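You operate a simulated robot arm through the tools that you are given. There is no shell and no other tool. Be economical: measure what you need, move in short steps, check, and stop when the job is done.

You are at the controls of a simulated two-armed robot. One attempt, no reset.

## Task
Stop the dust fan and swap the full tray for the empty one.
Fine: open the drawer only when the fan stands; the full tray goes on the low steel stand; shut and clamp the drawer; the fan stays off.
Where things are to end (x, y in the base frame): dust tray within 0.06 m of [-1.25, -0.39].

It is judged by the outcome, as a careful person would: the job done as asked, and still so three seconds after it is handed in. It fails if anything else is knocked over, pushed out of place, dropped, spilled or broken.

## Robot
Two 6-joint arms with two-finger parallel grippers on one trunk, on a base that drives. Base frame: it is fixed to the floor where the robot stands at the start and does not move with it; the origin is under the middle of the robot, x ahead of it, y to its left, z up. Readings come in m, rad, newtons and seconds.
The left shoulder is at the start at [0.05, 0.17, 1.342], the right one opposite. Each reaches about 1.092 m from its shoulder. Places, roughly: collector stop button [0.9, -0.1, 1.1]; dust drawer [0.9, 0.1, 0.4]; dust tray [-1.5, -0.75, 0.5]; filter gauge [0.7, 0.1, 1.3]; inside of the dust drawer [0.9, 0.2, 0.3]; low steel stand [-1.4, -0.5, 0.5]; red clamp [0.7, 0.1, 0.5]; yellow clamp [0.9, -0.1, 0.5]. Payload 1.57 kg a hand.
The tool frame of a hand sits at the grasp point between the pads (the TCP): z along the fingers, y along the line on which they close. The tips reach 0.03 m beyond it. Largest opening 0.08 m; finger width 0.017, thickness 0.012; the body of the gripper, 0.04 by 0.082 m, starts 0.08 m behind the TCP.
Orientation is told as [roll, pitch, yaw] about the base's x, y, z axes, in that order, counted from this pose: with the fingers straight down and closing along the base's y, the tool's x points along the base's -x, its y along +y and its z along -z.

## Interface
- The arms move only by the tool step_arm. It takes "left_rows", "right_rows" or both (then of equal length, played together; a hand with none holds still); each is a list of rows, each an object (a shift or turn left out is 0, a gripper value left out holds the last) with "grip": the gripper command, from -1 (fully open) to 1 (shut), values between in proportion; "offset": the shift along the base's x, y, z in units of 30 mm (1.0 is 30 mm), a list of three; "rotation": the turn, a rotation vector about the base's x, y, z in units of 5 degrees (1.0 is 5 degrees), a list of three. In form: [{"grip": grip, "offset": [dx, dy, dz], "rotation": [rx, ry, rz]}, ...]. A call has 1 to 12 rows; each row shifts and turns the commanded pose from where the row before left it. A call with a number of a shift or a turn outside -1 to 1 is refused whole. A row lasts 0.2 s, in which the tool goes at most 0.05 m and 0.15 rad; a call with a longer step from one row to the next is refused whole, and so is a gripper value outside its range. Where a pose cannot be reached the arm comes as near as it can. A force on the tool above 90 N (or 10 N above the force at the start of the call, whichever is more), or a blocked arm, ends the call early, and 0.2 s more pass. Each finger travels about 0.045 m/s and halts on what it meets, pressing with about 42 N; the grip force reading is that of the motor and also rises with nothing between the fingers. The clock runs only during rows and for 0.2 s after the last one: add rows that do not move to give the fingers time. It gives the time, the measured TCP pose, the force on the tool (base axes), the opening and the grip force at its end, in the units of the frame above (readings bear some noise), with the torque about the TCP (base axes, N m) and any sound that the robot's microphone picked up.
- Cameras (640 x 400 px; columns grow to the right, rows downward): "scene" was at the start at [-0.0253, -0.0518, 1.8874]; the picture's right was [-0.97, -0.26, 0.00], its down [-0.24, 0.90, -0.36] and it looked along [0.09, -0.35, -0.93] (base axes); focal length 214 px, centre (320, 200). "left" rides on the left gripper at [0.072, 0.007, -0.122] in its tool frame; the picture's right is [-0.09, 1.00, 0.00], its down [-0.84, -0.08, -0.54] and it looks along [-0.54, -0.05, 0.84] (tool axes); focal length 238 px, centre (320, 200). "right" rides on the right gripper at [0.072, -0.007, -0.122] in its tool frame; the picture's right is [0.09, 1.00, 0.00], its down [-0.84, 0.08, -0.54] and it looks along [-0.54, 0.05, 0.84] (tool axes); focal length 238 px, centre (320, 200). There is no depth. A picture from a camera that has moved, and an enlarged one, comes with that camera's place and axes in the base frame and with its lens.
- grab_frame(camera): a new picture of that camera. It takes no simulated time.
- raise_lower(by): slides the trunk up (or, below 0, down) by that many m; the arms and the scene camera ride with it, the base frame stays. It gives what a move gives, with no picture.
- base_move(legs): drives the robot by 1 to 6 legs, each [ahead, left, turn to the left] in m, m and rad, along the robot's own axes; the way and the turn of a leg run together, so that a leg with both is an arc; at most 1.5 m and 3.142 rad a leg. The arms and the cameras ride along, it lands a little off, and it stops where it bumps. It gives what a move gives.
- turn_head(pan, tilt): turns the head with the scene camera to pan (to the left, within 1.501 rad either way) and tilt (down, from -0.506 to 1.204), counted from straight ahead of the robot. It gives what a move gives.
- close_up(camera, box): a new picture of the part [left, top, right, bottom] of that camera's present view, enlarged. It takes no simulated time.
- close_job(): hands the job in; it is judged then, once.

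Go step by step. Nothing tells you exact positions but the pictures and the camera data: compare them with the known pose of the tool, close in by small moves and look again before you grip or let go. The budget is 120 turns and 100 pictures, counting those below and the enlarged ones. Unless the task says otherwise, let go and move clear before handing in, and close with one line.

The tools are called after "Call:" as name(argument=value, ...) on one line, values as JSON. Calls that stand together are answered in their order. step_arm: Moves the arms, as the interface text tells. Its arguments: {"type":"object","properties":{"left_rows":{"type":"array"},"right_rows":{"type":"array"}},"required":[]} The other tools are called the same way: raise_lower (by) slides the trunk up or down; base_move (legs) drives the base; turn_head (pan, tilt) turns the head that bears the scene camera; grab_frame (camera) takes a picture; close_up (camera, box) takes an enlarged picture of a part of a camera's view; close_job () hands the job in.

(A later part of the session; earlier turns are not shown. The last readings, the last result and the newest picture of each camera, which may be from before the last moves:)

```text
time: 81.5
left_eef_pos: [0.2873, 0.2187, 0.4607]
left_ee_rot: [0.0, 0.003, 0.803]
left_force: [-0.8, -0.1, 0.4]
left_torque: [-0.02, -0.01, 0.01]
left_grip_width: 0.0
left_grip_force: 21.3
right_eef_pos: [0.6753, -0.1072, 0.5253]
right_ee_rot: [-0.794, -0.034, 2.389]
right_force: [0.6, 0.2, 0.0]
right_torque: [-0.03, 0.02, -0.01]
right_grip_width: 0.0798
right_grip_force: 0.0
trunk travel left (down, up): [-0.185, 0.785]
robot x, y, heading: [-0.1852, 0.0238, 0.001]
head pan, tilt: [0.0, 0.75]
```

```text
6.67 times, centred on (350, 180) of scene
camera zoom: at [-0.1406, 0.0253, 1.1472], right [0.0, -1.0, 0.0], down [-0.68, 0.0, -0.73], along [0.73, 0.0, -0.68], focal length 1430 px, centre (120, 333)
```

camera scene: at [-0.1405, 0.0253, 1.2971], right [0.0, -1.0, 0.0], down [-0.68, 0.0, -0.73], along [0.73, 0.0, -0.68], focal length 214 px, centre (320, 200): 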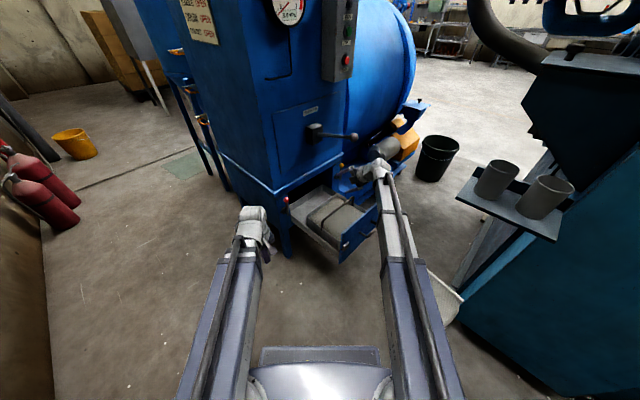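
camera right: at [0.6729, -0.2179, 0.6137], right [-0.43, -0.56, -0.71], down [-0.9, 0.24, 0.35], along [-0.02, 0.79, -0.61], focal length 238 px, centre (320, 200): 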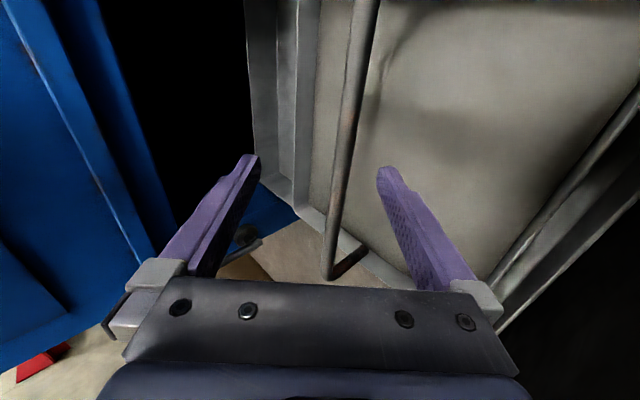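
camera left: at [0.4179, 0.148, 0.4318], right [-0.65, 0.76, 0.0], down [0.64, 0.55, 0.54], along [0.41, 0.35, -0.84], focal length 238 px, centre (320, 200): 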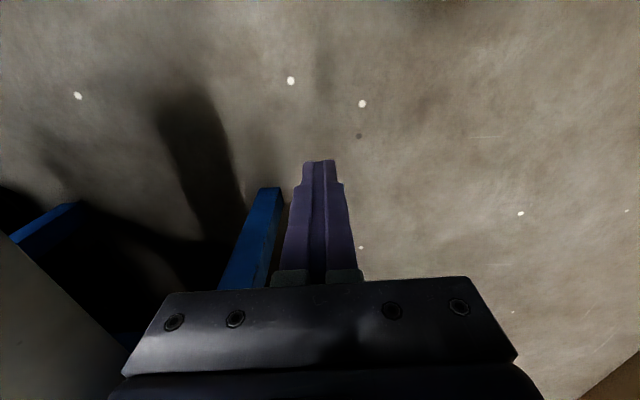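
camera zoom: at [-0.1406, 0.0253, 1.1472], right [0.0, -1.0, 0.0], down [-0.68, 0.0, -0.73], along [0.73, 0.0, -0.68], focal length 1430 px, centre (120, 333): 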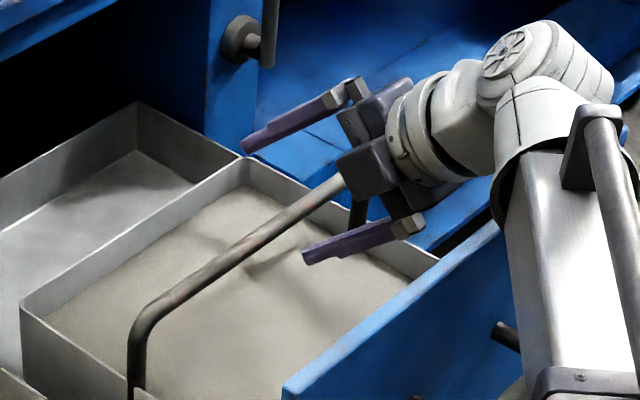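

The bar runs about [0.594, 0.011] to [0.769, -0.167], middle near [0.681, -0.078]. I'll shift 2 cm back toward the middle, descend and advance onto the bar.

Call:
step_arm(right_rows=[{"offset": [-0.42, 0.42, 0]}, {}])

Call:
raise_lower(by=-0.05)

Call:
step_arm(right_rows=[{"offset": [0.4, 0.4, 0]}, {}])

Call:
grab_frame(camera="right")

Call:
close_up(camera="scene", box=[290, 120, 390, 195])

```text
time: 82.0
left_eef_pos: [0.2875, 0.2193, 0.46]
left_ee_rot: [-0.001, 0.003, 0.801]
left_force: [-0.1, 0.4, 0.3]
left_torque: [0.01, 0.02, -0.01]
left_grip_width: 0.0
left_grip_force: 21.2
right_eef_pos: [0.6641, -0.0939, 0.5249]
right_ee_rot: [-0.793, -0.032, 2.39]
right_force: [-0.1, 0.0, 0.1]
right_torque: [-0.01, -0.01, 0.03]
right_grip_width: 0.0799
right_grip_force: 0.1
trunk travel left (down, up): [-0.185, 0.785]
robot x, y, heading: [-0.1851, 0.0255, 0.0]
head pan, tilt: [0.0, 0.75]
```

```text
time: 83.0
left_eef_pos: [0.2868, 0.219, 0.4118]
left_ee_rot: [-0.004, 0.001, 0.801]
left_force: [-0.9, 0.3, 0.5]
left_torque: [0.03, 0.02, 0.02]
left_grip_width: 0.0
left_grip_force: 21.3
right_eef_pos: [0.662, -0.0955, 0.4804]
right_ee_rot: [-0.796, -0.027, 2.387]
right_force: [0.3, -0.3, -0.4]
right_torque: [0.02, -0.02, 0.01]
right_grip_width: 0.08
right_grip_force: 0.0
trunk travel left (down, up): [-0.135, 0.835]
robot x, y, heading: [-0.1835, 0.0232, 0.005]
head pan, tilt: [0.0, 0.75]
```

```text
time: 83.6
left_eef_pos: [0.2886, 0.2188, 0.4091]
left_ee_rot: [0.0, 0.003, 0.803]
left_force: [0.5, -0.2, -0.6]
left_torque: [-0.01, 0.03, -0.01]
left_grip_width: 0.0
left_grip_force: 21.2
right_eef_pos: [0.6737, -0.0822, 0.4756]
right_ee_rot: [-0.79, -0.033, 2.389]
right_force: [0.5, -0.3, -0.7]
right_torque: [-0.03, 0.0, 0.03]
right_grip_width: 0.0799
right_grip_force: 0.0
trunk travel left (down, up): [-0.135, 0.835]
robot x, y, heading: [-0.1847, 0.0262, 0.002]
head pan, tilt: [0.0, 0.75]
```

```text
41 pictures are left
camera right: at [0.6717, -0.1932, 0.5632], right [-0.43, -0.56, -0.71], down [-0.9, 0.24, 0.35], along [-0.02, 0.79, -0.61], focal length 238 px, centre (320, 200)
```

right: 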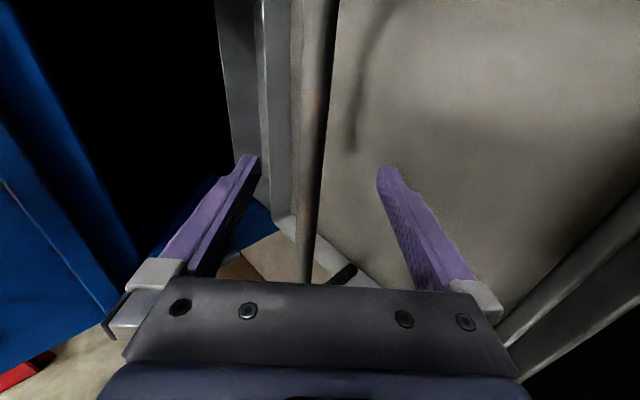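

```text
5.33 times, centred on (340, 158) of scene
camera zoom: at [-0.1407, 0.0254, 1.0967], right [0.0, -1.0, 0.0], down [-0.68, 0.0, -0.73], along [0.73, 0.0, -0.68], focal length 1144 px, centre (213, 427)
```

zoom: 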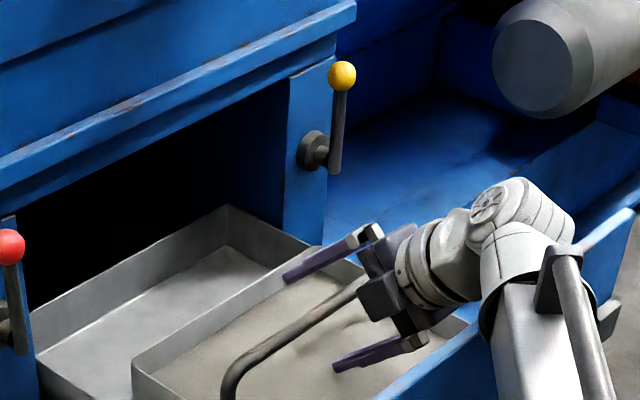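

The bar is centred between the fingers at about the TCP depth. Closing the grip.

Call:
step_arm(right_rows=[{"grip": 1}, {}, {}, {}, {}, {}])

Call:
raise_lower(by=0.02)

Call:
close_up(camera="scene", box=[280, 110, 400, 200])

```text
time: 85.0
left_eef_pos: [0.2873, 0.2198, 0.4115]
left_ee_rot: [-0.001, 0.002, 0.804]
left_force: [0.3, 0.1, -0.4]
left_torque: [-0.01, 0.01, 0.0]
left_grip_width: 0.0
left_grip_force: 21.1
right_eef_pos: [0.6744, -0.081, 0.478]
right_ee_rot: [-0.801, -0.03, 2.388]
right_force: [17.4, 7.4, 37.9]
right_torque: [-0.19, -0.14, 0.28]
right_grip_width: 0.0137
right_grip_force: 30.0
trunk travel left (down, up): [-0.135, 0.835]
robot x, y, heading: [-0.1878, 0.021, -0.002]
head pan, tilt: [0.0, 0.75]
```

```text
time: 85.6
left_eef_pos: [0.2877, 0.2195, 0.429]
left_ee_rot: [0.001, 0.003, 0.803]
left_force: [-0.6, -0.1, -0.2]
left_torque: [0.0, 0.01, -0.01]
left_grip_width: 0.0002
left_grip_force: 21.5
right_eef_pos: [0.6733, -0.0826, 0.4937]
right_ee_rot: [-0.791, -0.033, 2.389]
right_force: [0.7, 0.4, -12.0]
right_torque: [-0.02, -0.01, -0.01]
right_grip_width: 0.0135
right_grip_force: 30.4
trunk travel left (down, up): [-0.155, 0.815]
robot x, y, heading: [-0.1842, 0.0219, 0.005]
head pan, tilt: [0.0, 0.75]
```

```text
4.44 times, centred on (340, 155) of scene
camera zoom: at [-0.1398, 0.0251, 1.1168], right [0.0, -1.0, 0.0], down [-0.68, 0.0, -0.73], along [0.73, 0.0, -0.68], focal length 953 px, centre (231, 400)
```

zoom: 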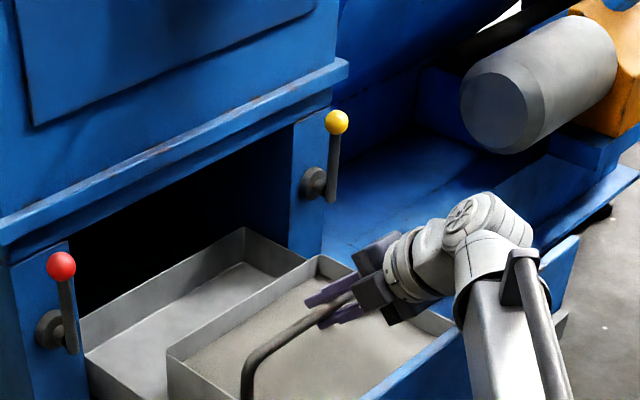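

The tray is carried at 12 N with no torque, so it is balanced. I'll lift on and watch the shaker lever.

Call:
raise_lower(by=0.12)

Call:
grab_frame(camera="scene")

Call:
close_up(camera="scene", box=[270, 110, 430, 230])

```text
time: 87.1
left_eef_pos: [0.2885, 0.219, 0.5495]
left_ee_rot: [0.002, 0.006, 0.804]
left_force: [-0.3, 0.1, 0.0]
left_torque: [0.04, -0.04, 0.0]
left_grip_width: 0.0
left_grip_force: 21.0
right_eef_pos: [0.6743, -0.0835, 0.6154]
right_ee_rot: [-0.793, -0.033, 2.391]
right_force: [0.3, 0.2, -11.4]
right_torque: [0.01, -0.06, 0.0]
right_grip_width: 0.0137
right_grip_force: 30.2
trunk travel left (down, up): [-0.275, 0.695]
robot x, y, heading: [-0.1844, 0.0225, 0.004]
head pan, tilt: [0.0, 0.75]
```

```text
38 pictures are left
camera scene: at [-0.1395, 0.0252, 1.237], right [0.0, -1.0, 0.0], down [-0.68, 0.0, -0.73], along [0.73, 0.0, -0.68], focal length 214 px, centre (320, 200)
```

scene: 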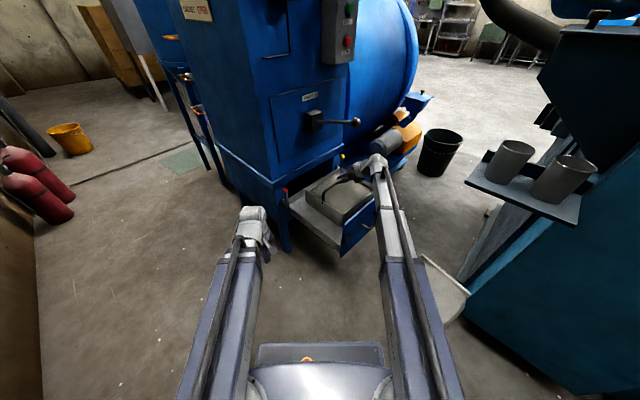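

```text
3.33 times, centred on (350, 170) of scene
camera zoom: at [-0.1395, 0.0252, 1.237], right [0.0, -1.0, 0.0], down [-0.68, 0.0, -0.73], along [0.73, 0.0, -0.68], focal length 715 px, centre (220, 300)
```

zoom: 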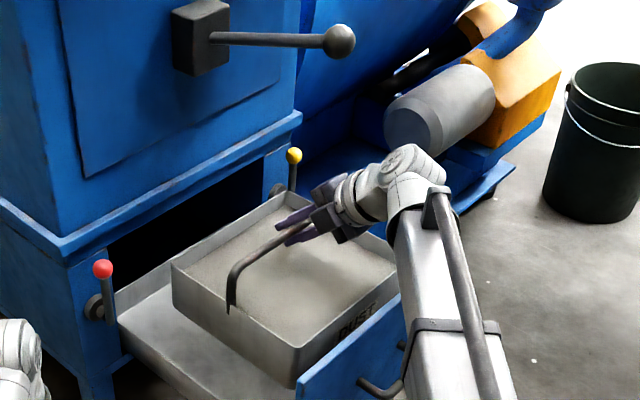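

The lever ball is still about 5 cm clear of the hand for the rest of the lift. I'll raise 0.085 m more.

Call:
raise_lower(by=0.085)

Call:
close_up(camera="scene", box=[270, 110, 430, 230])

```text
time: 88.3
left_eef_pos: [0.2883, 0.2201, 0.6335]
left_ee_rot: [0.003, 0.005, 0.804]
left_force: [-1.2, 0.3, 0.0]
left_torque: [-0.02, 0.02, -0.01]
left_grip_width: 0.0
left_grip_force: 21.5
right_eef_pos: [0.6751, -0.0823, 0.6989]
right_ee_rot: [-0.793, -0.032, 2.388]
right_force: [-0.3, 0.0, -12.3]
right_torque: [-0.01, 0.01, -0.01]
right_grip_width: 0.0136
right_grip_force: 30.8
trunk travel left (down, up): [-0.36, 0.61]
robot x, y, heading: [-0.1837, 0.0226, 0.002]
head pan, tilt: [0.0, 0.75]
```

```text
3.33 times, centred on (350, 170) of scene
camera zoom: at [-0.1394, 0.0252, 1.322], right [0.0, -1.0, 0.0], down [-0.68, 0.0, -0.73], along [0.73, 0.0, -0.68], focal length 715 px, centre (220, 300)
```

zoom: 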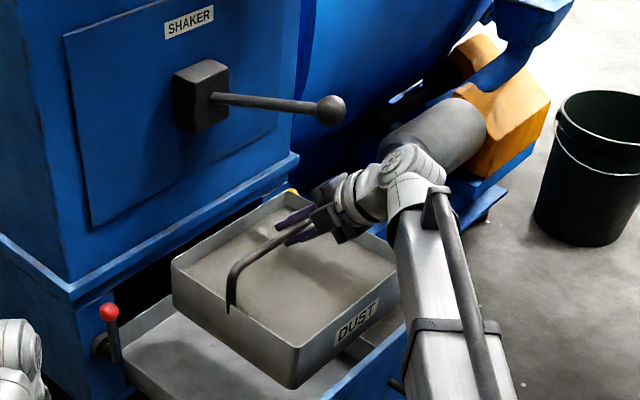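

The tray bottom still needs about 5 cm to clear the drawer front. There is a gap ahead of the tray, so I'll shift it 4 cm outward to gain clearance from the lever, then lift.

Call:
step_arm(right_rows=[{"offset": [-0.33, -0.34, 0]}, {"offset": [-0.33, -0.34, 0]}, {"offset": [-0.33, -0.34, 0]}, {}])

Call:
raise_lower(by=0.075)

Call:
grab_frame(camera="right")

Call:
close_up(camera="scene", box=[260, 120, 420, 240])

```text
time: 89.3
left_eef_pos: [0.2891, 0.2199, 0.6348]
left_ee_rot: [0.001, 0.004, 0.804]
left_force: [-1.1, 0.2, 0.1]
left_torque: [-0.05, -0.02, 0.01]
left_grip_width: 0.0
left_grip_force: 21.7
right_eef_pos: [0.6447, -0.1125, 0.7004]
right_ee_rot: [-0.794, -0.033, 2.389]
right_force: [1.3, 2.1, -11.2]
right_torque: [0.02, -0.12, 0.23]
right_grip_width: 0.0135
right_grip_force: 30.4
trunk travel left (down, up): [-0.36, 0.61]
robot x, y, heading: [-0.1814, 0.0229, 0.001]
head pan, tilt: [0.0, 0.75]
```

```text
time: 90.5
left_eef_pos: [0.2881, 0.2203, 0.7087]
left_ee_rot: [0.002, 0.004, 0.803]
left_force: [-0.3, 0.4, 0.5]
left_torque: [-0.01, 0.01, 0.0]
left_grip_width: 0.0001
left_grip_force: 21.5
right_eef_pos: [0.6453, -0.113, 0.7744]
right_ee_rot: [-0.793, -0.034, 2.387]
right_force: [0.1, 0.0, -11.9]
right_torque: [-0.06, 0.02, 0.03]
right_grip_width: 0.0138
right_grip_force: 29.8
trunk travel left (down, up): [-0.435, 0.535]
robot x, y, heading: [-0.1821, 0.0204, 0.001]
head pan, tilt: [0.0, 0.75]
```

```text
35 pictures are left
camera right: at [0.6435, -0.2241, 0.8626], right [-0.43, -0.56, -0.71], down [-0.9, 0.24, 0.35], along [-0.02, 0.79, -0.61], focal length 238 px, centre (320, 200)
```

right: 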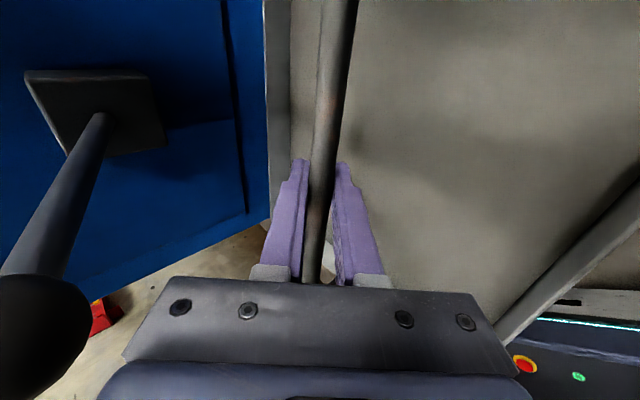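

```text
3.33 times, centred on (340, 180) of scene
camera zoom: at [-0.1393, 0.0251, 1.397], right [0.0, -1.0, 0.0], down [-0.68, 0.0, -0.73], along [0.73, 0.0, -0.68], focal length 715 px, centre (253, 267)
```

zoom: 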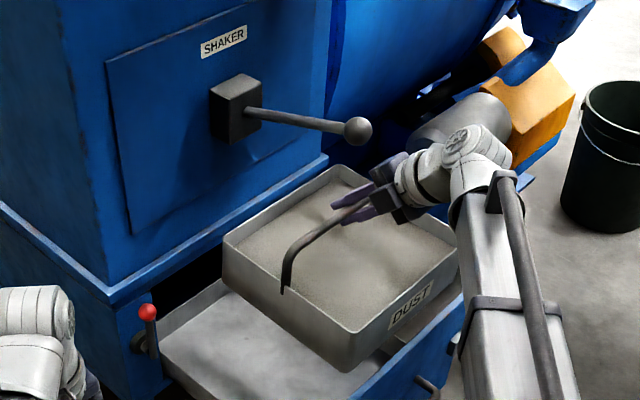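

The tray bottom now looks about 5 cm above the drawer front. I'll drive straight back with the tray and then look round.

Call:
base_move(legs=[[-0.32, 0.0, 0]])

Call:
turn_head(pan=-1.5, tilt=0.6)

Call:
grab_frame(camera="scene")

```text
time: 91.9
left_eef_pos: [0.201, 0.2135, 0.7084]
left_ee_rot: [0.002, 0.003, 0.798]
left_force: [0.0, -0.5, 0.4]
left_torque: [0.01, -0.03, -0.01]
left_grip_width: 0.0001
left_grip_force: 21.4
right_eef_pos: [0.5551, -0.1219, 0.774]
right_ee_rot: [-0.789, -0.031, 2.384]
right_force: [0.5, 0.4, -12.1]
right_torque: [0.02, -0.08, 0.02]
right_grip_width: 0.0134
right_grip_force: 30.0
trunk travel left (down, up): [-0.435, 0.535]
robot x, y, heading: [-0.2734, 0.0205, -0.004]
head pan, tilt: [0.0, 0.75]
stopped in leg 1: the robot was blocked; the commanded pose is now the measured one
```

```text
time: 93.5
left_eef_pos: [0.2007, 0.2144, 0.7084]
left_ee_rot: [0.002, 0.003, 0.797]
left_force: [0.1, 0.9, 0.1]
left_torque: [0.0, 0.03, -0.03]
left_grip_width: 0.0
left_grip_force: 21.1
right_eef_pos: [0.5558, -0.1222, 0.7747]
right_ee_rot: [-0.79, -0.03, 2.381]
right_force: [0.0, 1.0, -12.0]
right_torque: [0.01, -0.05, 0.01]
right_grip_width: 0.0135
right_grip_force: 30.4
trunk travel left (down, up): [-0.435, 0.535]
robot x, y, heading: [-0.2739, 0.0218, -0.007]
head pan, tilt: [-1.499, 0.6]
```

```text
33 pictures are left
camera scene: at [-0.3067, -0.0652, 1.41], right [-1.0, -0.07, 0.0], down [-0.04, 0.56, -0.82], along [0.05, -0.82, -0.57], focal length 214 px, centre (320, 200)
```

scene: 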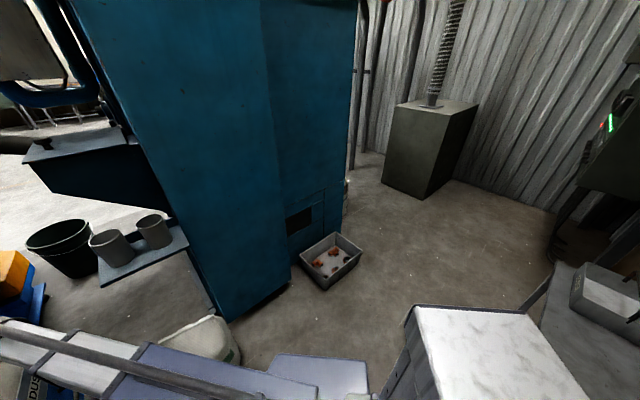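

The base was stopped by something behind. I'll tilt the head down to find it.

Call:
turn_head(pan=-1.5, tilt=1.2)

Call:
grab_frame(camera="scene")

Call:
turn_head(pan=1.5, tilt=1.0)

Call:
grab_frame(camera="scene")

```text
time: 94.5
left_eef_pos: [0.2011, 0.2129, 0.7101]
left_ee_rot: [0.001, 0.002, 0.798]
left_force: [0.6, -0.8, -0.6]
left_torque: [0.01, 0.01, -0.01]
left_grip_width: 0.0002
left_grip_force: 21.2
right_eef_pos: [0.5551, -0.1214, 0.7744]
right_ee_rot: [-0.791, -0.029, 2.381]
right_force: [1.0, -0.2, -12.1]
right_torque: [0.0, -0.05, 0.01]
right_grip_width: 0.0135
right_grip_force: 29.5
trunk travel left (down, up): [-0.435, 0.535]
robot x, y, heading: [-0.2716, 0.0204, -0.004]
head pan, tilt: [-1.499, 1.201]
```

```text
32 pictures are left
camera scene: at [-0.3089, -0.0328, 1.3654], right [-1.0, -0.07, 0.0], down [-0.06, 0.93, -0.36], along [0.02, -0.36, -0.93], focal length 214 px, centre (320, 200)
```

scene: 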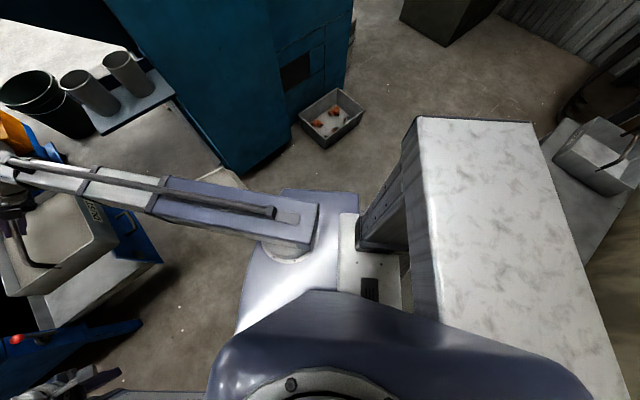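

```text
time: 97.1
left_eef_pos: [0.2004, 0.214, 0.7099]
left_ee_rot: [0.0, 0.003, 0.798]
left_force: [0.2, 0.0, 0.0]
left_torque: [-0.06, -0.01, -0.02]
left_grip_width: 0.0
left_grip_force: 20.7
right_eef_pos: [0.5559, -0.1221, 0.7736]
right_ee_rot: [-0.791, -0.029, 2.379]
right_force: [0.1, -0.2, -13.2]
right_torque: [0.0, -0.07, 0.01]
right_grip_width: 0.0136
right_grip_force: 29.5
trunk travel left (down, up): [-0.435, 0.535]
robot x, y, heading: [-0.2737, 0.0218, -0.006]
head pan, tilt: [1.499, 1.0]
```

```text
31 pictures are left
camera scene: at [-0.3072, 0.0925, 1.378], right [1.0, -0.08, 0.0], down [-0.07, -0.84, -0.54], along [0.04, 0.54, -0.84], focal length 214 px, centre (320, 200)
```

scene: 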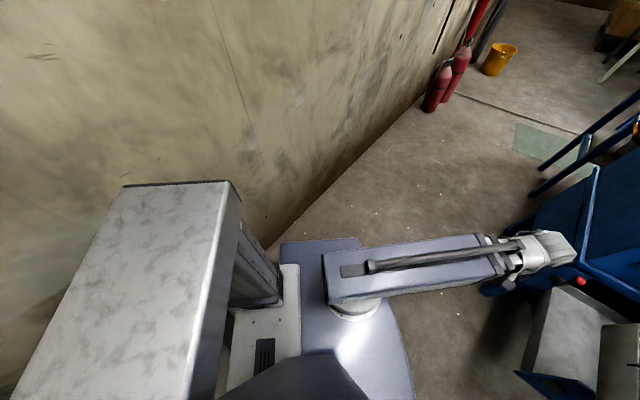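

The rear body had met a bin behind, so I need to turn elsewhere. I'll retract the tray to shortest reach, go forward to an open spot, then turn left toward the stand.

Call:
step_arm(right_rows=[{"offset": [-0.8, 0.1, 0]}, {"offset": [-0.8, 0.1, 0]}, {"offset": [-0.8, 0.1, 0]}, {"offset": [-0.8, 0.1, 0]}, {"offset": [-0.8, 0.1, 0]}, {"offset": [-0.8, 0.1, 0]}, {"offset": [-0.8, 0.1, 0]}, {"offset": [-0.8, 0.1, 0]}, {"offset": [-0.8, 0.1, 0]}, {"offset": [-0.8, 0.1, 0]}])

Call:
turn_head(pan=0.0, tilt=0.8)

Call:
grab_frame(camera="scene")

```text
time: 99.3
left_eef_pos: [0.2008, 0.215, 0.709]
left_ee_rot: [-0.001, 0.002, 0.8]
left_force: [0.1, 0.4, -0.2]
left_torque: [-0.02, -0.02, -0.02]
left_grip_width: 0.0
left_grip_force: 21.0
right_eef_pos: [0.3141, -0.0917, 0.7753]
right_ee_rot: [-0.792, -0.029, 2.382]
right_force: [-0.5, 0.2, -11.9]
right_torque: [0.02, -0.06, 0.02]
right_grip_width: 0.0134
right_grip_force: 30.1
trunk travel left (down, up): [-0.435, 0.535]
robot x, y, heading: [-0.2716, 0.021, -0.004]
head pan, tilt: [1.499, 1.0]
```

```text
time: 100.9
left_eef_pos: [0.2004, 0.2136, 0.709]
left_ee_rot: [0.0, 0.003, 0.798]
left_force: [-0.7, 0.1, -0.3]
left_torque: [0.01, 0.01, -0.01]
left_grip_width: 0.0
left_grip_force: 21.5
right_eef_pos: [0.3165, -0.0923, 0.776]
right_ee_rot: [-0.79, -0.03, 2.381]
right_force: [-0.1, -0.3, -12.3]
right_torque: [0.04, -0.03, 0.0]
right_grip_width: 0.0135
right_grip_force: 29.7
trunk travel left (down, up): [-0.435, 0.535]
robot x, y, heading: [-0.2716, 0.0254, -0.006]
head pan, tilt: [0.0, 0.799]
```

```text
30 pictures are left
camera scene: at [-0.2323, 0.0227, 1.3931], right [0.0, -1.0, 0.0], down [-0.72, 0.0, -0.7], along [0.7, 0.0, -0.72], focal length 214 px, centre (320, 200)
```

scene: 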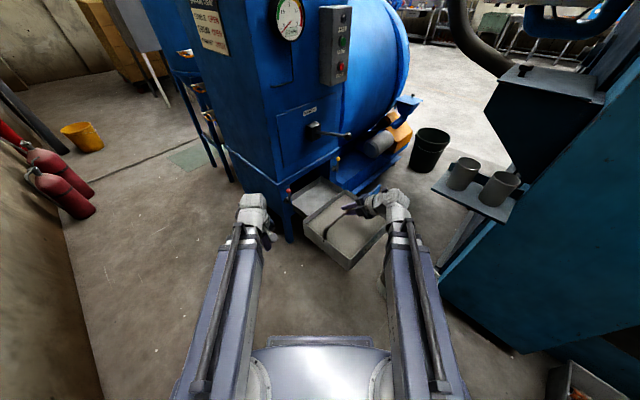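

The tray is retracted and level. I'll drive an arc forward while turning left, staying clear of the collector corner, bin and shelf.

Call:
base_move(legs=[[0.2, -0.09, 0.9]])

Call:
grab_frame(camera="scene")

```text
time: 103.7
left_eef_pos: [0.0822, 0.5185, 0.7096]
left_ee_rot: [0.0, 0.004, 1.699]
left_force: [0.7, 1.0, 0.2]
left_torque: [0.03, 0.03, 0.0]
left_grip_width: 0.0001
left_grip_force: 21.4
right_eef_pos: [0.3926, 0.4181, 0.7741]
right_ee_rot: [-0.791, -0.03, -3.0]
right_force: [-0.7, -0.3, -12.7]
right_torque: [0.01, 0.0, 0.02]
right_grip_width: 0.0137
right_grip_force: 30.4
trunk travel left (down, up): [-0.435, 0.535]
robot x, y, heading: [-0.0617, 0.0248, 0.897]
head pan, tilt: [0.0, 0.799]
```

```text
29 pictures are left
camera scene: at [-0.0348, 0.0603, 1.3931], right [0.78, -0.62, 0.0], down [-0.45, -0.56, -0.7], along [0.44, 0.54, -0.72], focal length 214 px, centre (320, 200)
```

scene: 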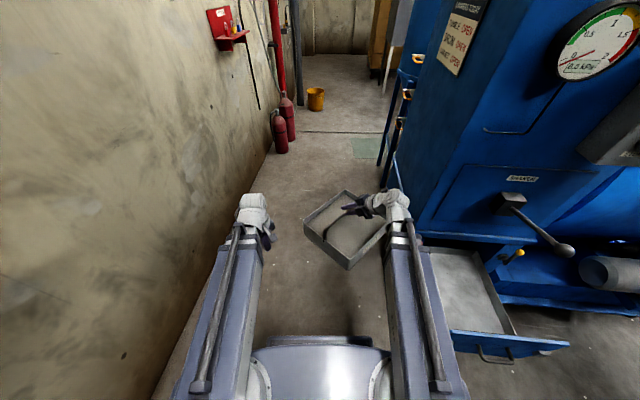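

All clear and on track. I'll turn the rest of the way toward the stand.

Call:
base_move(legs=[[-0.06, 0.0, 1.459]])

Call:
grab_frame(camera="scene")

```text
time: 107.6
left_eef_pos: [-0.5299, 0.17, 0.71]
left_ee_rot: [-0.001, 0.004, -3.131]
left_force: [-0.1, 0.0, 0.6]
left_torque: [0.0, -0.05, -0.02]
left_grip_width: 0.0
left_grip_force: 21.4
right_eef_pos: [-0.3943, 0.467, 0.7748]
right_ee_rot: [-0.79, -0.03, -1.547]
right_force: [0.7, 0.4, -12.1]
right_torque: [0.02, 0.0, -0.05]
right_grip_width: 0.0134
right_grip_force: 29.6
trunk travel left (down, up): [-0.435, 0.535]
robot x, y, heading: [-0.0579, -0.0254, 2.353]
head pan, tilt: [0.0, 0.799]
```

```text
28 pictures are left
camera scene: at [-0.0871, 0.0026, 1.3931], right [0.71, 0.7, 0.0], down [0.5, -0.51, -0.7], along [-0.49, 0.5, -0.72], focal length 214 px, centre (320, 200)
```

scene: 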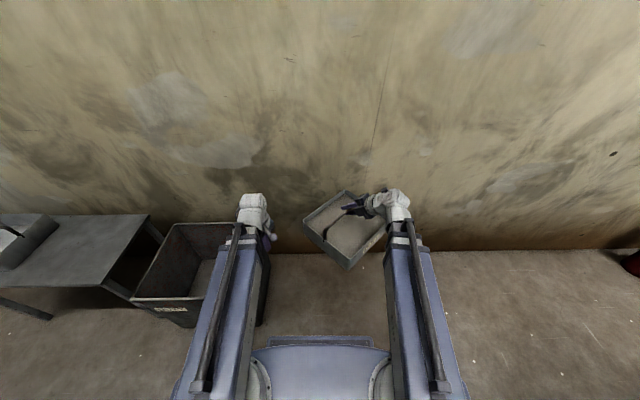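

The stand with the empty tray is to my left, past a bin. I'll raise the trunk for clearance and strafe left along the stand.

Call:
raise_lower(by=0.1)

Call:
base_move(legs=[[-0.02, 0.7, 0]])

Call:
grab_frame(camera="scene")

```text
time: 108.9
left_eef_pos: [-0.53, 0.1703, 0.8093]
left_ee_rot: [0.001, 0.004, -3.131]
left_force: [-0.3, 0.4, 1.1]
left_torque: [0.01, -0.02, 0.02]
left_grip_width: 0.0
left_grip_force: 21.5
right_eef_pos: [-0.3962, 0.4672, 0.8743]
right_ee_rot: [-0.789, -0.031, -1.546]
right_force: [-0.5, -0.3, -12.2]
right_torque: [0.03, 0.02, -0.02]
right_grip_width: 0.0138
right_grip_force: 30.8
trunk travel left (down, up): [-0.535, 0.435]
robot x, y, heading: [-0.0592, -0.027, 2.35]
head pan, tilt: [0.0, 0.799]
```

```text
time: 112.8
left_eef_pos: [-1.0107, -0.3387, 0.8105]
left_ee_rot: [0.0, 0.004, -3.123]
left_force: [-0.5, 0.5, 0.3]
left_torque: [0.0, 0.01, 0.02]
left_grip_width: 0.0
left_grip_force: 21.4
right_eef_pos: [-0.8777, -0.0407, 0.8746]
right_ee_rot: [-0.791, -0.029, -1.538]
right_force: [-0.5, -0.5, -11.9]
right_torque: [0.0, 0.01, 0.0]
right_grip_width: 0.0136
right_grip_force: 30.1
trunk travel left (down, up): [-0.535, 0.435]
robot x, y, heading: [-0.5377, -0.5358, 2.35]
head pan, tilt: [0.0, 0.799]
```

```text
27 pictures are left
camera scene: at [-0.5667, -0.5029, 1.4931], right [0.71, 0.71, 0.0], down [0.51, -0.51, -0.7], along [-0.49, 0.49, -0.72], focal length 214 px, centre (320, 200)
```

scene: 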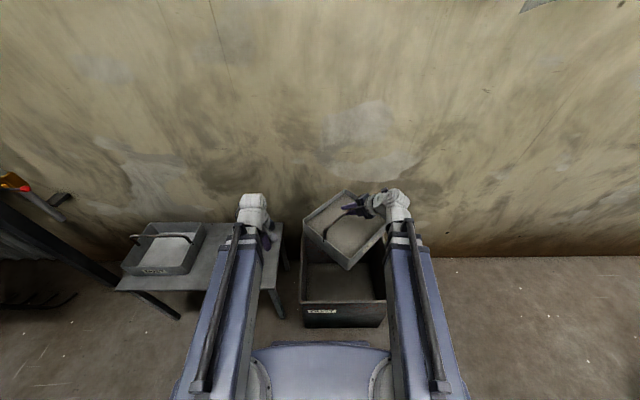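

The stand is well aligned with me, and the empty tray's bar runs left to right. I'll swing the left arm aside, square up the full tray and strafe to the target.

Call:
step_arm(left_rows=[{"offset": [-0.2, -1, 0]}, {"offset": [-0.2, -1, 0]}, {"offset": [-0.2, -1, 0]}, {"offset": [-0.2, -1, 0]}, {"offset": [-0.2, -1, 0]}, {"offset": [-0.2, -1, 0]}, {"offset": [-0.2, -1, 0]}, {"offset": [-0.2, -1, 0]}, {"offset": [-0.2, -1, 0]}, {"offset": [-0.2, -1, 0]}, {"offset": [-0.2, -1, 0]}, {"offset": [-0.2, -1, 0]}], right_rows=[{"offset": [0.11, 0.21, 0], "rotation": [0, 0, -0.9]}, {"offset": [0.11, 0.21, 0], "rotation": [0, 0, -0.9]}, {"offset": [0.11, 0.21, 0], "rotation": [0, 0, -0.9]}, {"offset": [0.11, 0.21, 0], "rotation": [0, 0, -0.9]}, {"offset": [0.11, 0.21, 0], "rotation": [0, 0, -0.9]}, {"offset": [0.11, 0.21, 0], "rotation": [0, 0, -0.9]}, {"offset": [0.11, 0.21, 0], "rotation": [0, 0, -0.9]}, {"offset": [0.11, 0.21, 0], "rotation": [0, 0, -0.9]}, {"offset": [0.11, 0.21, 0], "rotation": [0, 0, -0.9]}, {"rotation": [0, 0, -0.9]}, {}, {}])

Call:
base_move(legs=[[-0.03, 0.571, 0]])

Call:
grab_frame(camera="scene")

```text
time: 115.4
left_eef_pos: [-1.1174, -0.6796, 0.8094]
left_ee_rot: [0.001, 0.006, -3.127]
left_force: [-1.1, -0.2, -0.1]
left_torque: [0.03, 0.02, 0.0]
left_grip_width: 0.0003
left_grip_force: 21.3
left hand out of reach, approached as far as the arm can: row 2, 3, 4, 5, 6
right_eef_pos: [-0.8518, 0.02, 0.8755]
right_ee_rot: [-0.789, -0.029, -2.325]
right_force: [-0.5, 0.5, -12.4]
right_torque: [0.03, 0.03, 0.01]
right_grip_width: 0.0139
right_grip_force: 30.3
right hand out of reach, approached as far as the arm can: row 9
trunk travel left (down, up): [-0.535, 0.435]
robot x, y, heading: [-0.5361, -0.5332, 2.353]
head pan, tilt: [0.0, 0.799]
```

```text
time: 118.6
left_eef_pos: [-1.5014, -1.1072, 0.8093]
left_ee_rot: [0.001, 0.004, -3.121]
left_force: [-0.7, -0.6, 0.6]
left_torque: [0.05, -0.01, -0.01]
left_grip_width: 0.0001
left_grip_force: 21.1
right_eef_pos: [-1.2355, -0.406, 0.8738]
right_ee_rot: [-0.789, -0.028, -2.323]
right_force: [0.5, 1.1, -12.1]
right_torque: [0.04, -0.01, 0.01]
right_grip_width: 0.0134
right_grip_force: 30.7
trunk travel left (down, up): [-0.535, 0.435]
robot x, y, heading: [-0.9188, -0.9586, 2.36]
head pan, tilt: [0.0, 0.799]
```

```text
26 pictures are left
camera scene: at [-0.9499, -0.9296, 1.4931], right [0.71, 0.71, 0.0], down [0.51, -0.51, -0.7], along [-0.49, 0.49, -0.72], focal length 214 px, centre (320, 200)
```

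scene: 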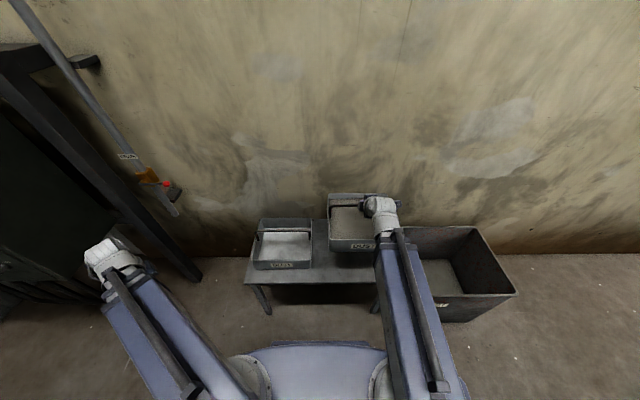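

The full tray hangs close to the target, 2 cm off. Before lowering I'll check what is near the left hand.

Call:
step_arm(right_rows=[{"offset": [-0.48, 0.53, 0]}, {}])

Call:
grab_frame(camera="left")

Call:
close_up(camera="scene", box=[220, 160, 440, 310])

```text
time: 119.2
left_eef_pos: [-1.5018, -1.1068, 0.8096]
left_ee_rot: [0.0, 0.002, -3.122]
left_force: [0.6, 0.8, -0.7]
left_torque: [0.04, 0.01, 0.0]
left_grip_width: 0.0
left_grip_force: 21.0
right_eef_pos: [-1.2504, -0.3911, 0.8738]
right_ee_rot: [-0.787, -0.03, -2.324]
right_force: [-0.5, 0.7, -12.5]
right_torque: [0.04, -0.02, 0.07]
right_grip_width: 0.0137
right_grip_force: 30.3
trunk travel left (down, up): [-0.535, 0.435]
robot x, y, heading: [-0.9207, -0.9572, 2.359]
head pan, tilt: [0.0, 0.799]
```

```text
25 pictures are left
camera left: at [-1.4288, -1.113, 0.9321], right [-0.07, -1.0, 0.0], down [-0.84, 0.06, 0.54], along [-0.54, 0.04, -0.84], focal length 238 px, centre (320, 200)
```

left: 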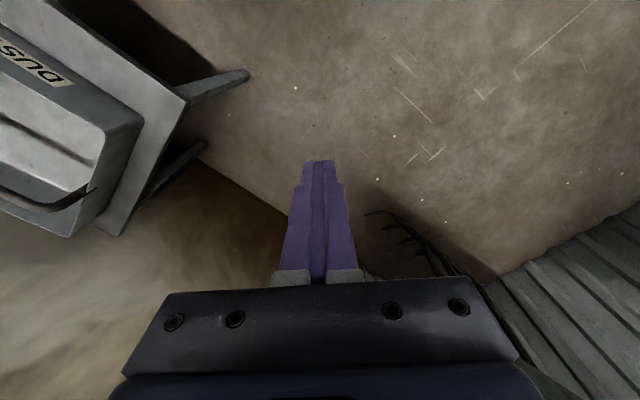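

```text
2.67 times, centred on (330, 235) of scene
camera zoom: at [-0.9497, -0.9293, 1.4931], right [0.71, 0.71, 0.0], down [0.51, -0.51, -0.7], along [-0.49, 0.49, -0.72], focal length 572 px, centre (293, 107)
```

zoom: 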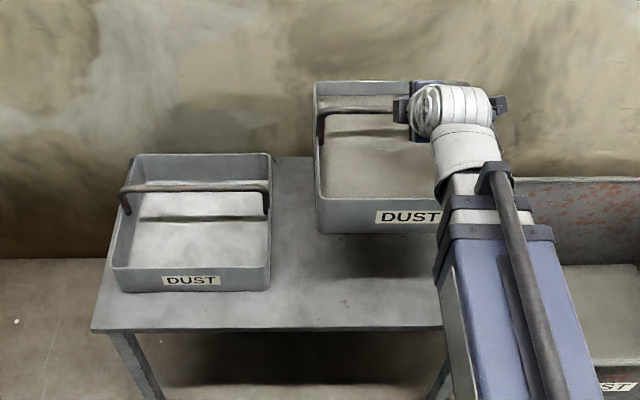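

The space under the left hand is free, and the full tray hangs clear of the empty one. I'll lower toward the stand.

Call:
raise_lower(by=-0.17)

Call:
close_up(camera="scene", box=[220, 120, 440, 270])

```text
time: 121.2
left_eef_pos: [-1.5004, -1.1064, 0.6406]
left_ee_rot: [0.001, 0.005, -3.121]
left_force: [0.2, -0.9, 0.3]
left_torque: [-0.02, 0.04, -0.01]
left_grip_width: 0.0
left_grip_force: 21.0
right_eef_pos: [-1.2498, -0.391, 0.7052]
right_ee_rot: [-0.789, -0.029, -2.323]
right_force: [-0.8, 0.1, -10.6]
right_torque: [-0.03, 0.0, 0.01]
right_grip_width: 0.0136
right_grip_force: 30.0
trunk travel left (down, up): [-0.365, 0.605]
robot x, y, heading: [-0.9204, -0.9617, 2.353]
head pan, tilt: [0.0, 0.799]
```

```text
2.67 times, centred on (330, 195) of scene
camera zoom: at [-0.9496, -0.9294, 1.3231], right [0.71, 0.71, 0.0], down [0.51, -0.51, -0.7], along [-0.49, 0.49, -0.72], focal length 572 px, centre (293, 213)
```

zoom: 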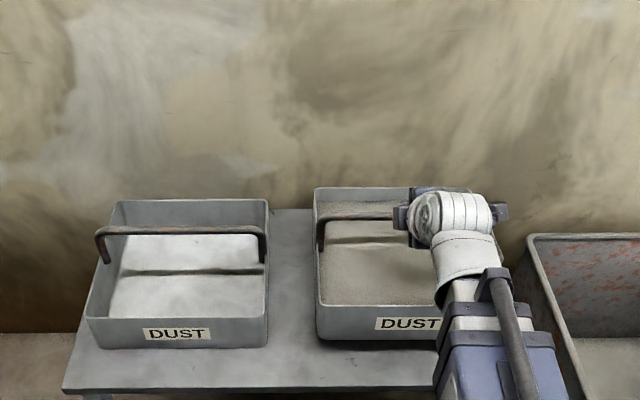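

Only a small gap remains. I'll lower in short steps until the load comes off.

Call:
raise_lower(by=-0.025)

```text
time: 121.9
left_eef_pos: [-1.5012, -1.1061, 0.6143]
left_ee_rot: [-0.002, 0.002, -3.122]
left_force: [0.3, 0.0, 0.0]
left_torque: [0.0, 0.0, 0.02]
left_grip_width: 0.0
left_grip_force: 20.7
right_eef_pos: [-1.2493, -0.3897, 0.6794]
right_ee_rot: [-0.789, -0.029, -2.322]
right_force: [-0.6, 0.2, -12.6]
right_torque: [0.04, 0.03, -0.01]
right_grip_width: 0.0136
right_grip_force: 30.4
trunk travel left (down, up): [-0.34, 0.63]
robot x, y, heading: [-0.9221, -0.9604, 2.357]
head pan, tilt: [0.0, 0.799]
```

Call:
raise_lower(by=-0.015)

Call:
close_up(camera="scene", box=[220, 120, 440, 270])

```text
time: 122.5
left_eef_pos: [-1.5005, -1.1073, 0.6004]
left_ee_rot: [0.001, 0.003, -3.122]
left_force: [-0.7, -0.5, 0.1]
left_torque: [0.0, 0.01, -0.01]
left_grip_width: 0.0
left_grip_force: 21.5
right_eef_pos: [-1.2495, -0.3908, 0.6649]
right_ee_rot: [-0.79, -0.028, -2.323]
right_force: [-0.2, -0.9, -2.7]
right_torque: [0.21, -0.09, -0.04]
right_grip_width: 0.0137
right_grip_force: 30.2
trunk travel left (down, up): [-0.325, 0.645]
robot x, y, heading: [-0.9184, -0.9625, 2.363]
head pan, tilt: [0.0, 0.799]
```

```text
2.67 times, centred on (330, 195) of scene
camera zoom: at [-0.9493, -0.9299, 1.2832], right [0.71, 0.71, 0.0], down [0.51, -0.51, -0.7], along [-0.49, 0.49, -0.72], focal length 572 px, centre (293, 213)
```

zoom: 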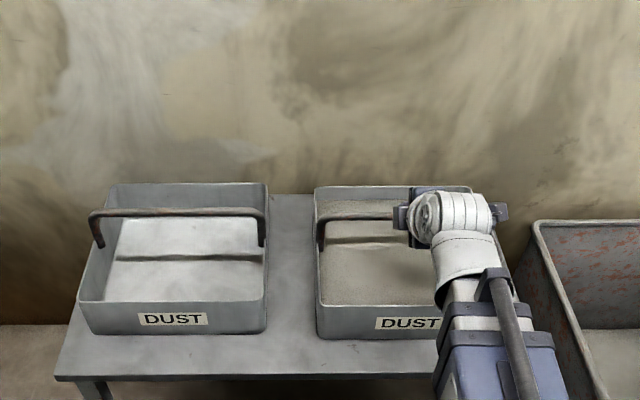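

The tray rests on the stand. I'll settle it 3 mm, open, back off 2 cm and rise.

Call:
raise_lower(by=-0.003)

Call:
step_arm(right_rows=[{"grip": -1}, {}, {}, {}, {}, {"offset": [0.47, -0.47, 0]}, {}])

Call:
raise_lower(by=0.15)

Call:
grab_frame(camera="scene")

Call:
grab_frame(camera="right")

```text
time: 123.0
left_eef_pos: [-1.4996, -1.1075, 0.5965]
left_ee_rot: [-0.002, 0.002, -3.123]
left_force: [-0.1, 0.8, 0.0]
left_torque: [0.04, 0.01, 0.0]
left_grip_width: 0.0002
left_grip_force: 21.7
right_eef_pos: [-1.25, -0.3905, 0.6653]
right_ee_rot: [-0.798, -0.027, -2.326]
right_force: [-2.1, 3.9, 34.8]
right_torque: [-0.07, 0.16, 0.26]
right_grip_width: 0.0137
right_grip_force: 30.0
trunk travel left (down, up): [-0.322, 0.648]
robot x, y, heading: [-0.9218, -0.962, 2.359]
head pan, tilt: [0.0, 0.799]
```

```text
time: 124.6
left_eef_pos: [-1.5006, -1.1071, 0.5969]
left_ee_rot: [0.001, 0.004, -3.122]
left_force: [-0.5, -0.7, -0.6]
left_torque: [-0.01, -0.01, 0.0]
left_grip_width: 0.0002
left_grip_force: 21.1
right_eef_pos: [-1.2347, -0.4048, 0.662]
right_ee_rot: [-0.79, -0.028, -2.323]
right_force: [-1.2, -0.4, -0.1]
right_torque: [-0.01, 0.01, -0.05]
right_grip_width: 0.08
right_grip_force: 0.0
trunk travel left (down, up): [-0.322, 0.648]
robot x, y, heading: [-0.9177, -0.9612, 2.354]
head pan, tilt: [0.0, 0.799]
```

```text
time: 126.4
left_eef_pos: [-1.5007, -1.1071, 0.747]
left_ee_rot: [0.0, 0.003, -3.123]
left_force: [0.0, 0.1, 1.0]
left_torque: [0.01, -0.01, -0.02]
left_grip_width: 0.0
left_grip_force: 21.1
right_eef_pos: [-1.2361, -0.4052, 0.8133]
right_ee_rot: [-0.788, -0.03, -2.323]
right_force: [-1.2, -0.3, 0.6]
right_torque: [-0.02, -0.01, -0.04]
right_grip_width: 0.08
right_grip_force: 0.1
trunk travel left (down, up): [-0.472, 0.498]
robot x, y, heading: [-0.9243, -0.9581, 2.357]
head pan, tilt: [0.0, 0.799]
```

```text
21 pictures are left
camera scene: at [-0.9492, -0.9301, 1.4301], right [0.71, 0.71, 0.0], down [0.51, -0.51, -0.7], along [-0.49, 0.49, -0.72], focal length 214 px, centre (320, 200)
```

scene: 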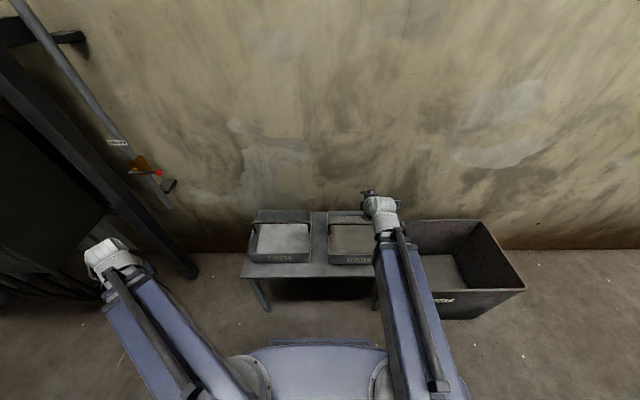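

```text
20 pictures are left
camera right: at [-1.1251, -0.4066, 0.9005], right [0.56, -0.43, -0.71], down [-0.24, -0.9, 0.35], along [-0.79, -0.02, -0.61], focal length 238 px, centre (320, 200)
```

right: 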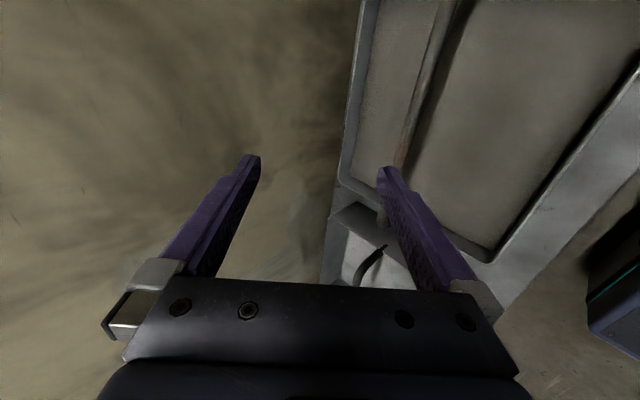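

The full tray stands on the low steel stand by its target. The empty tray's bar centre is near [-1.499, -0.622, 0.664], so I'll carry the right hand across to it.

Call:
step_arm(right_rows=[{"offset": [-0.92, -0.856, 0]}, {"offset": [-0.92, -0.856, 0]}, {"offset": [-0.92, -0.856, 0]}, {"offset": [-0.92, -0.856, 0]}, {"offset": [-0.92, -0.856, 0]}, {"offset": [-0.92, -0.856, 0]}, {"offset": [-0.92, -0.856, 0]}, {"offset": [-0.92, -0.856, 0]}, {"offset": [-0.92, -0.856, 0]}, {}])

Call:
raise_lower(by=-0.1)

Call:
grab_frame(camera="right")

Call:
close_up(camera="scene", box=[220, 140, 420, 280])

```text
time: 128.6
left_eef_pos: [-1.5005, -1.1078, 0.7464]
left_ee_rot: [0.0, 0.003, -3.123]
left_force: [-0.7, -0.3, -1.1]
left_torque: [0.0, -0.01, 0.01]
left_grip_width: 0.0
left_grip_force: 21.1
right_eef_pos: [-1.4836, -0.637, 0.8116]
right_ee_rot: [-0.787, -0.029, -2.322]
right_force: [1.4, -0.5, -0.3]
right_torque: [-0.02, 0.02, 0.01]
right_grip_width: 0.0798
right_grip_force: 0.1
trunk travel left (down, up): [-0.472, 0.498]
robot x, y, heading: [-0.9195, -0.9605, 2.356]
head pan, tilt: [0.0, 0.799]
```

```text
time: 129.9
left_eef_pos: [-1.5004, -1.1074, 0.6474]
left_ee_rot: [0.001, 0.003, -3.123]
left_force: [-0.6, 0.5, -0.7]
left_torque: [0.03, 0.01, 0.02]
left_grip_width: 0.0
left_grip_force: 21.4
right_eef_pos: [-1.4846, -0.637, 0.7126]
right_ee_rot: [-0.791, -0.03, -2.322]
right_force: [-0.9, -0.1, -0.2]
right_torque: [0.0, 0.01, 0.01]
right_grip_width: 0.0799
right_grip_force: 0.1
trunk travel left (down, up): [-0.372, 0.598]
robot x, y, heading: [-0.9222, -0.9579, 2.356]
head pan, tilt: [0.0, 0.799]
```

```text
19 pictures are left
camera right: at [-1.3736, -0.6378, 0.8007], right [0.56, -0.43, -0.71], down [-0.24, -0.9, 0.35], along [-0.79, -0.02, -0.61], focal length 238 px, centre (320, 200)
```

right: 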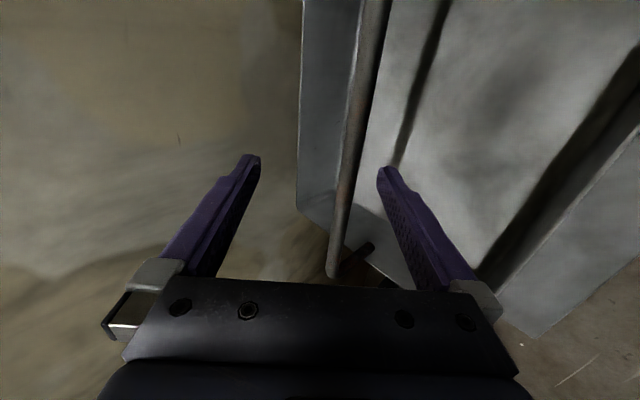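

```text
2.86 times, centred on (320, 210) of scene
camera zoom: at [-0.9491, -0.9302, 1.3302], right [0.71, 0.71, 0.0], down [0.51, -0.51, -0.7], along [-0.49, 0.49, -0.72], focal length 613 px, centre (320, 171)
```

zoom: 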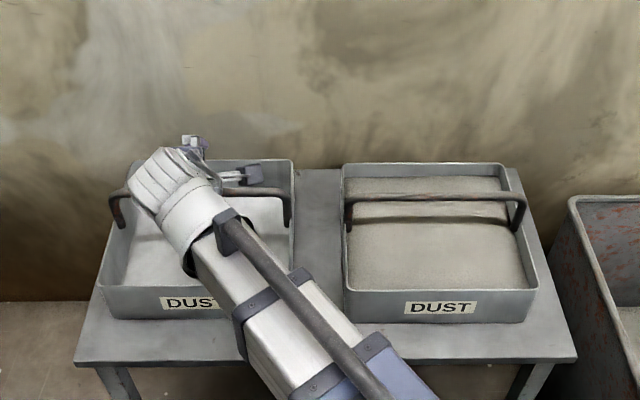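

The bar is well lined up and centred. I'll back off a touch, descend, advance and grip.

Call:
step_arm(right_rows=[{"offset": [0.25, -0.25, 0]}, {}])

Call:
raise_lower(by=-0.048)

Call:
step_arm(right_rows=[{"offset": [-0.45, 0.45, 0]}, {"grip": 1}, {}, {}, {}, {}, {}])

Call:
raise_lower(by=0.03)

Call:
close_up(camera="scene", box=[220, 140, 420, 280])

```text
time: 130.5
left_eef_pos: [-1.5006, -1.1085, 0.6457]
left_ee_rot: [0.0, 0.003, -3.122]
left_force: [0.2, 0.6, -0.9]
left_torque: [0.0, 0.01, 0.0]
left_grip_width: 0.0
left_grip_force: 21.5
right_eef_pos: [-1.4765, -0.6439, 0.7126]
right_ee_rot: [-0.789, -0.027, -2.325]
right_force: [0.1, 0.3, -0.2]
right_torque: [0.01, -0.01, -0.03]
right_grip_width: 0.0802
right_grip_force: 0.1
trunk travel left (down, up): [-0.372, 0.598]
robot x, y, heading: [-0.9145, -0.9625, 2.358]
head pan, tilt: [0.0, 0.799]
```

```text
time: 131.4
left_eef_pos: [-1.5004, -1.1086, 0.5987]
left_ee_rot: [0.0, 0.004, -3.122]
left_force: [-0.1, 0.1, -0.5]
left_torque: [0.0, -0.02, -0.03]
left_grip_width: 0.0
left_grip_force: 21.5
right_eef_pos: [-1.4766, -0.6426, 0.6648]
right_ee_rot: [-0.789, -0.031, -2.322]
right_force: [0.5, 0.0, -1.1]
right_torque: [-0.03, 0.02, -0.02]
right_grip_width: 0.0798
right_grip_force: 0.0
trunk travel left (down, up): [-0.324, 0.646]
robot x, y, heading: [-0.9213, -0.9612, 2.359]
head pan, tilt: [0.0, 0.799]
```

```text
time: 133.0
left_eef_pos: [-1.4982, -1.108, 0.5999]
left_ee_rot: [-0.001, 0.001, -3.123]
left_force: [-0.1, 0.2, 0.0]
left_torque: [-0.01, -0.01, -0.01]
left_grip_width: 0.0
left_grip_force: 21.0
right_eef_pos: [-1.4909, -0.6294, 0.6667]
right_ee_rot: [-0.799, -0.029, -2.32]
right_force: [-13.8, 13.1, 43.1]
right_torque: [0.46, -0.08, -0.14]
right_grip_width: 0.0136
right_grip_force: 29.7
trunk travel left (down, up): [-0.324, 0.646]
robot x, y, heading: [-0.918, -0.9663, 2.359]
head pan, tilt: [0.0, 0.799]
```

```text
time: 133.7
left_eef_pos: [-1.5004, -1.1066, 0.6279]
left_ee_rot: [0.001, 0.002, -3.122]
left_force: [0.7, 0.3, 0.1]
left_torque: [-0.01, 0.0, 0.01]
left_grip_width: 0.0001
left_grip_force: 21.3
right_eef_pos: [-1.4896, -0.6301, 0.6933]
right_ee_rot: [-0.788, -0.029, -2.324]
right_force: [0.4, -0.2, -8.3]
right_torque: [0.0, -0.09, -0.03]
right_grip_width: 0.0135
right_grip_force: 30.4
trunk travel left (down, up): [-0.354, 0.616]
robot x, y, heading: [-0.9177, -0.9594, 2.36]
head pan, tilt: [0.0, 0.799]
```

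```text
2.86 times, centred on (320, 210) of scene
camera zoom: at [-0.9497, -0.93, 1.3119], right [0.71, 0.71, 0.0], down [0.51, -0.51, -0.7], along [-0.49, 0.49, -0.72], focal length 613 px, centre (320, 171)
```

zoom: 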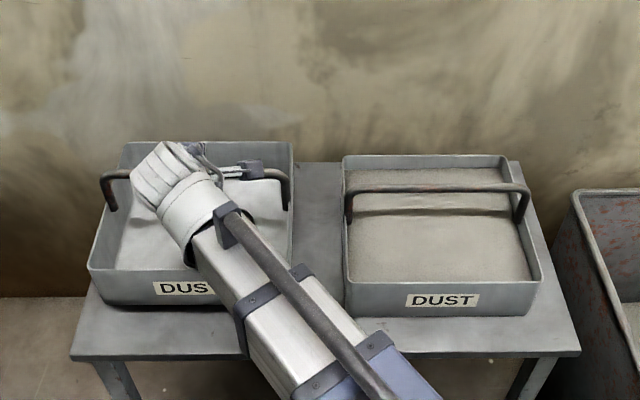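

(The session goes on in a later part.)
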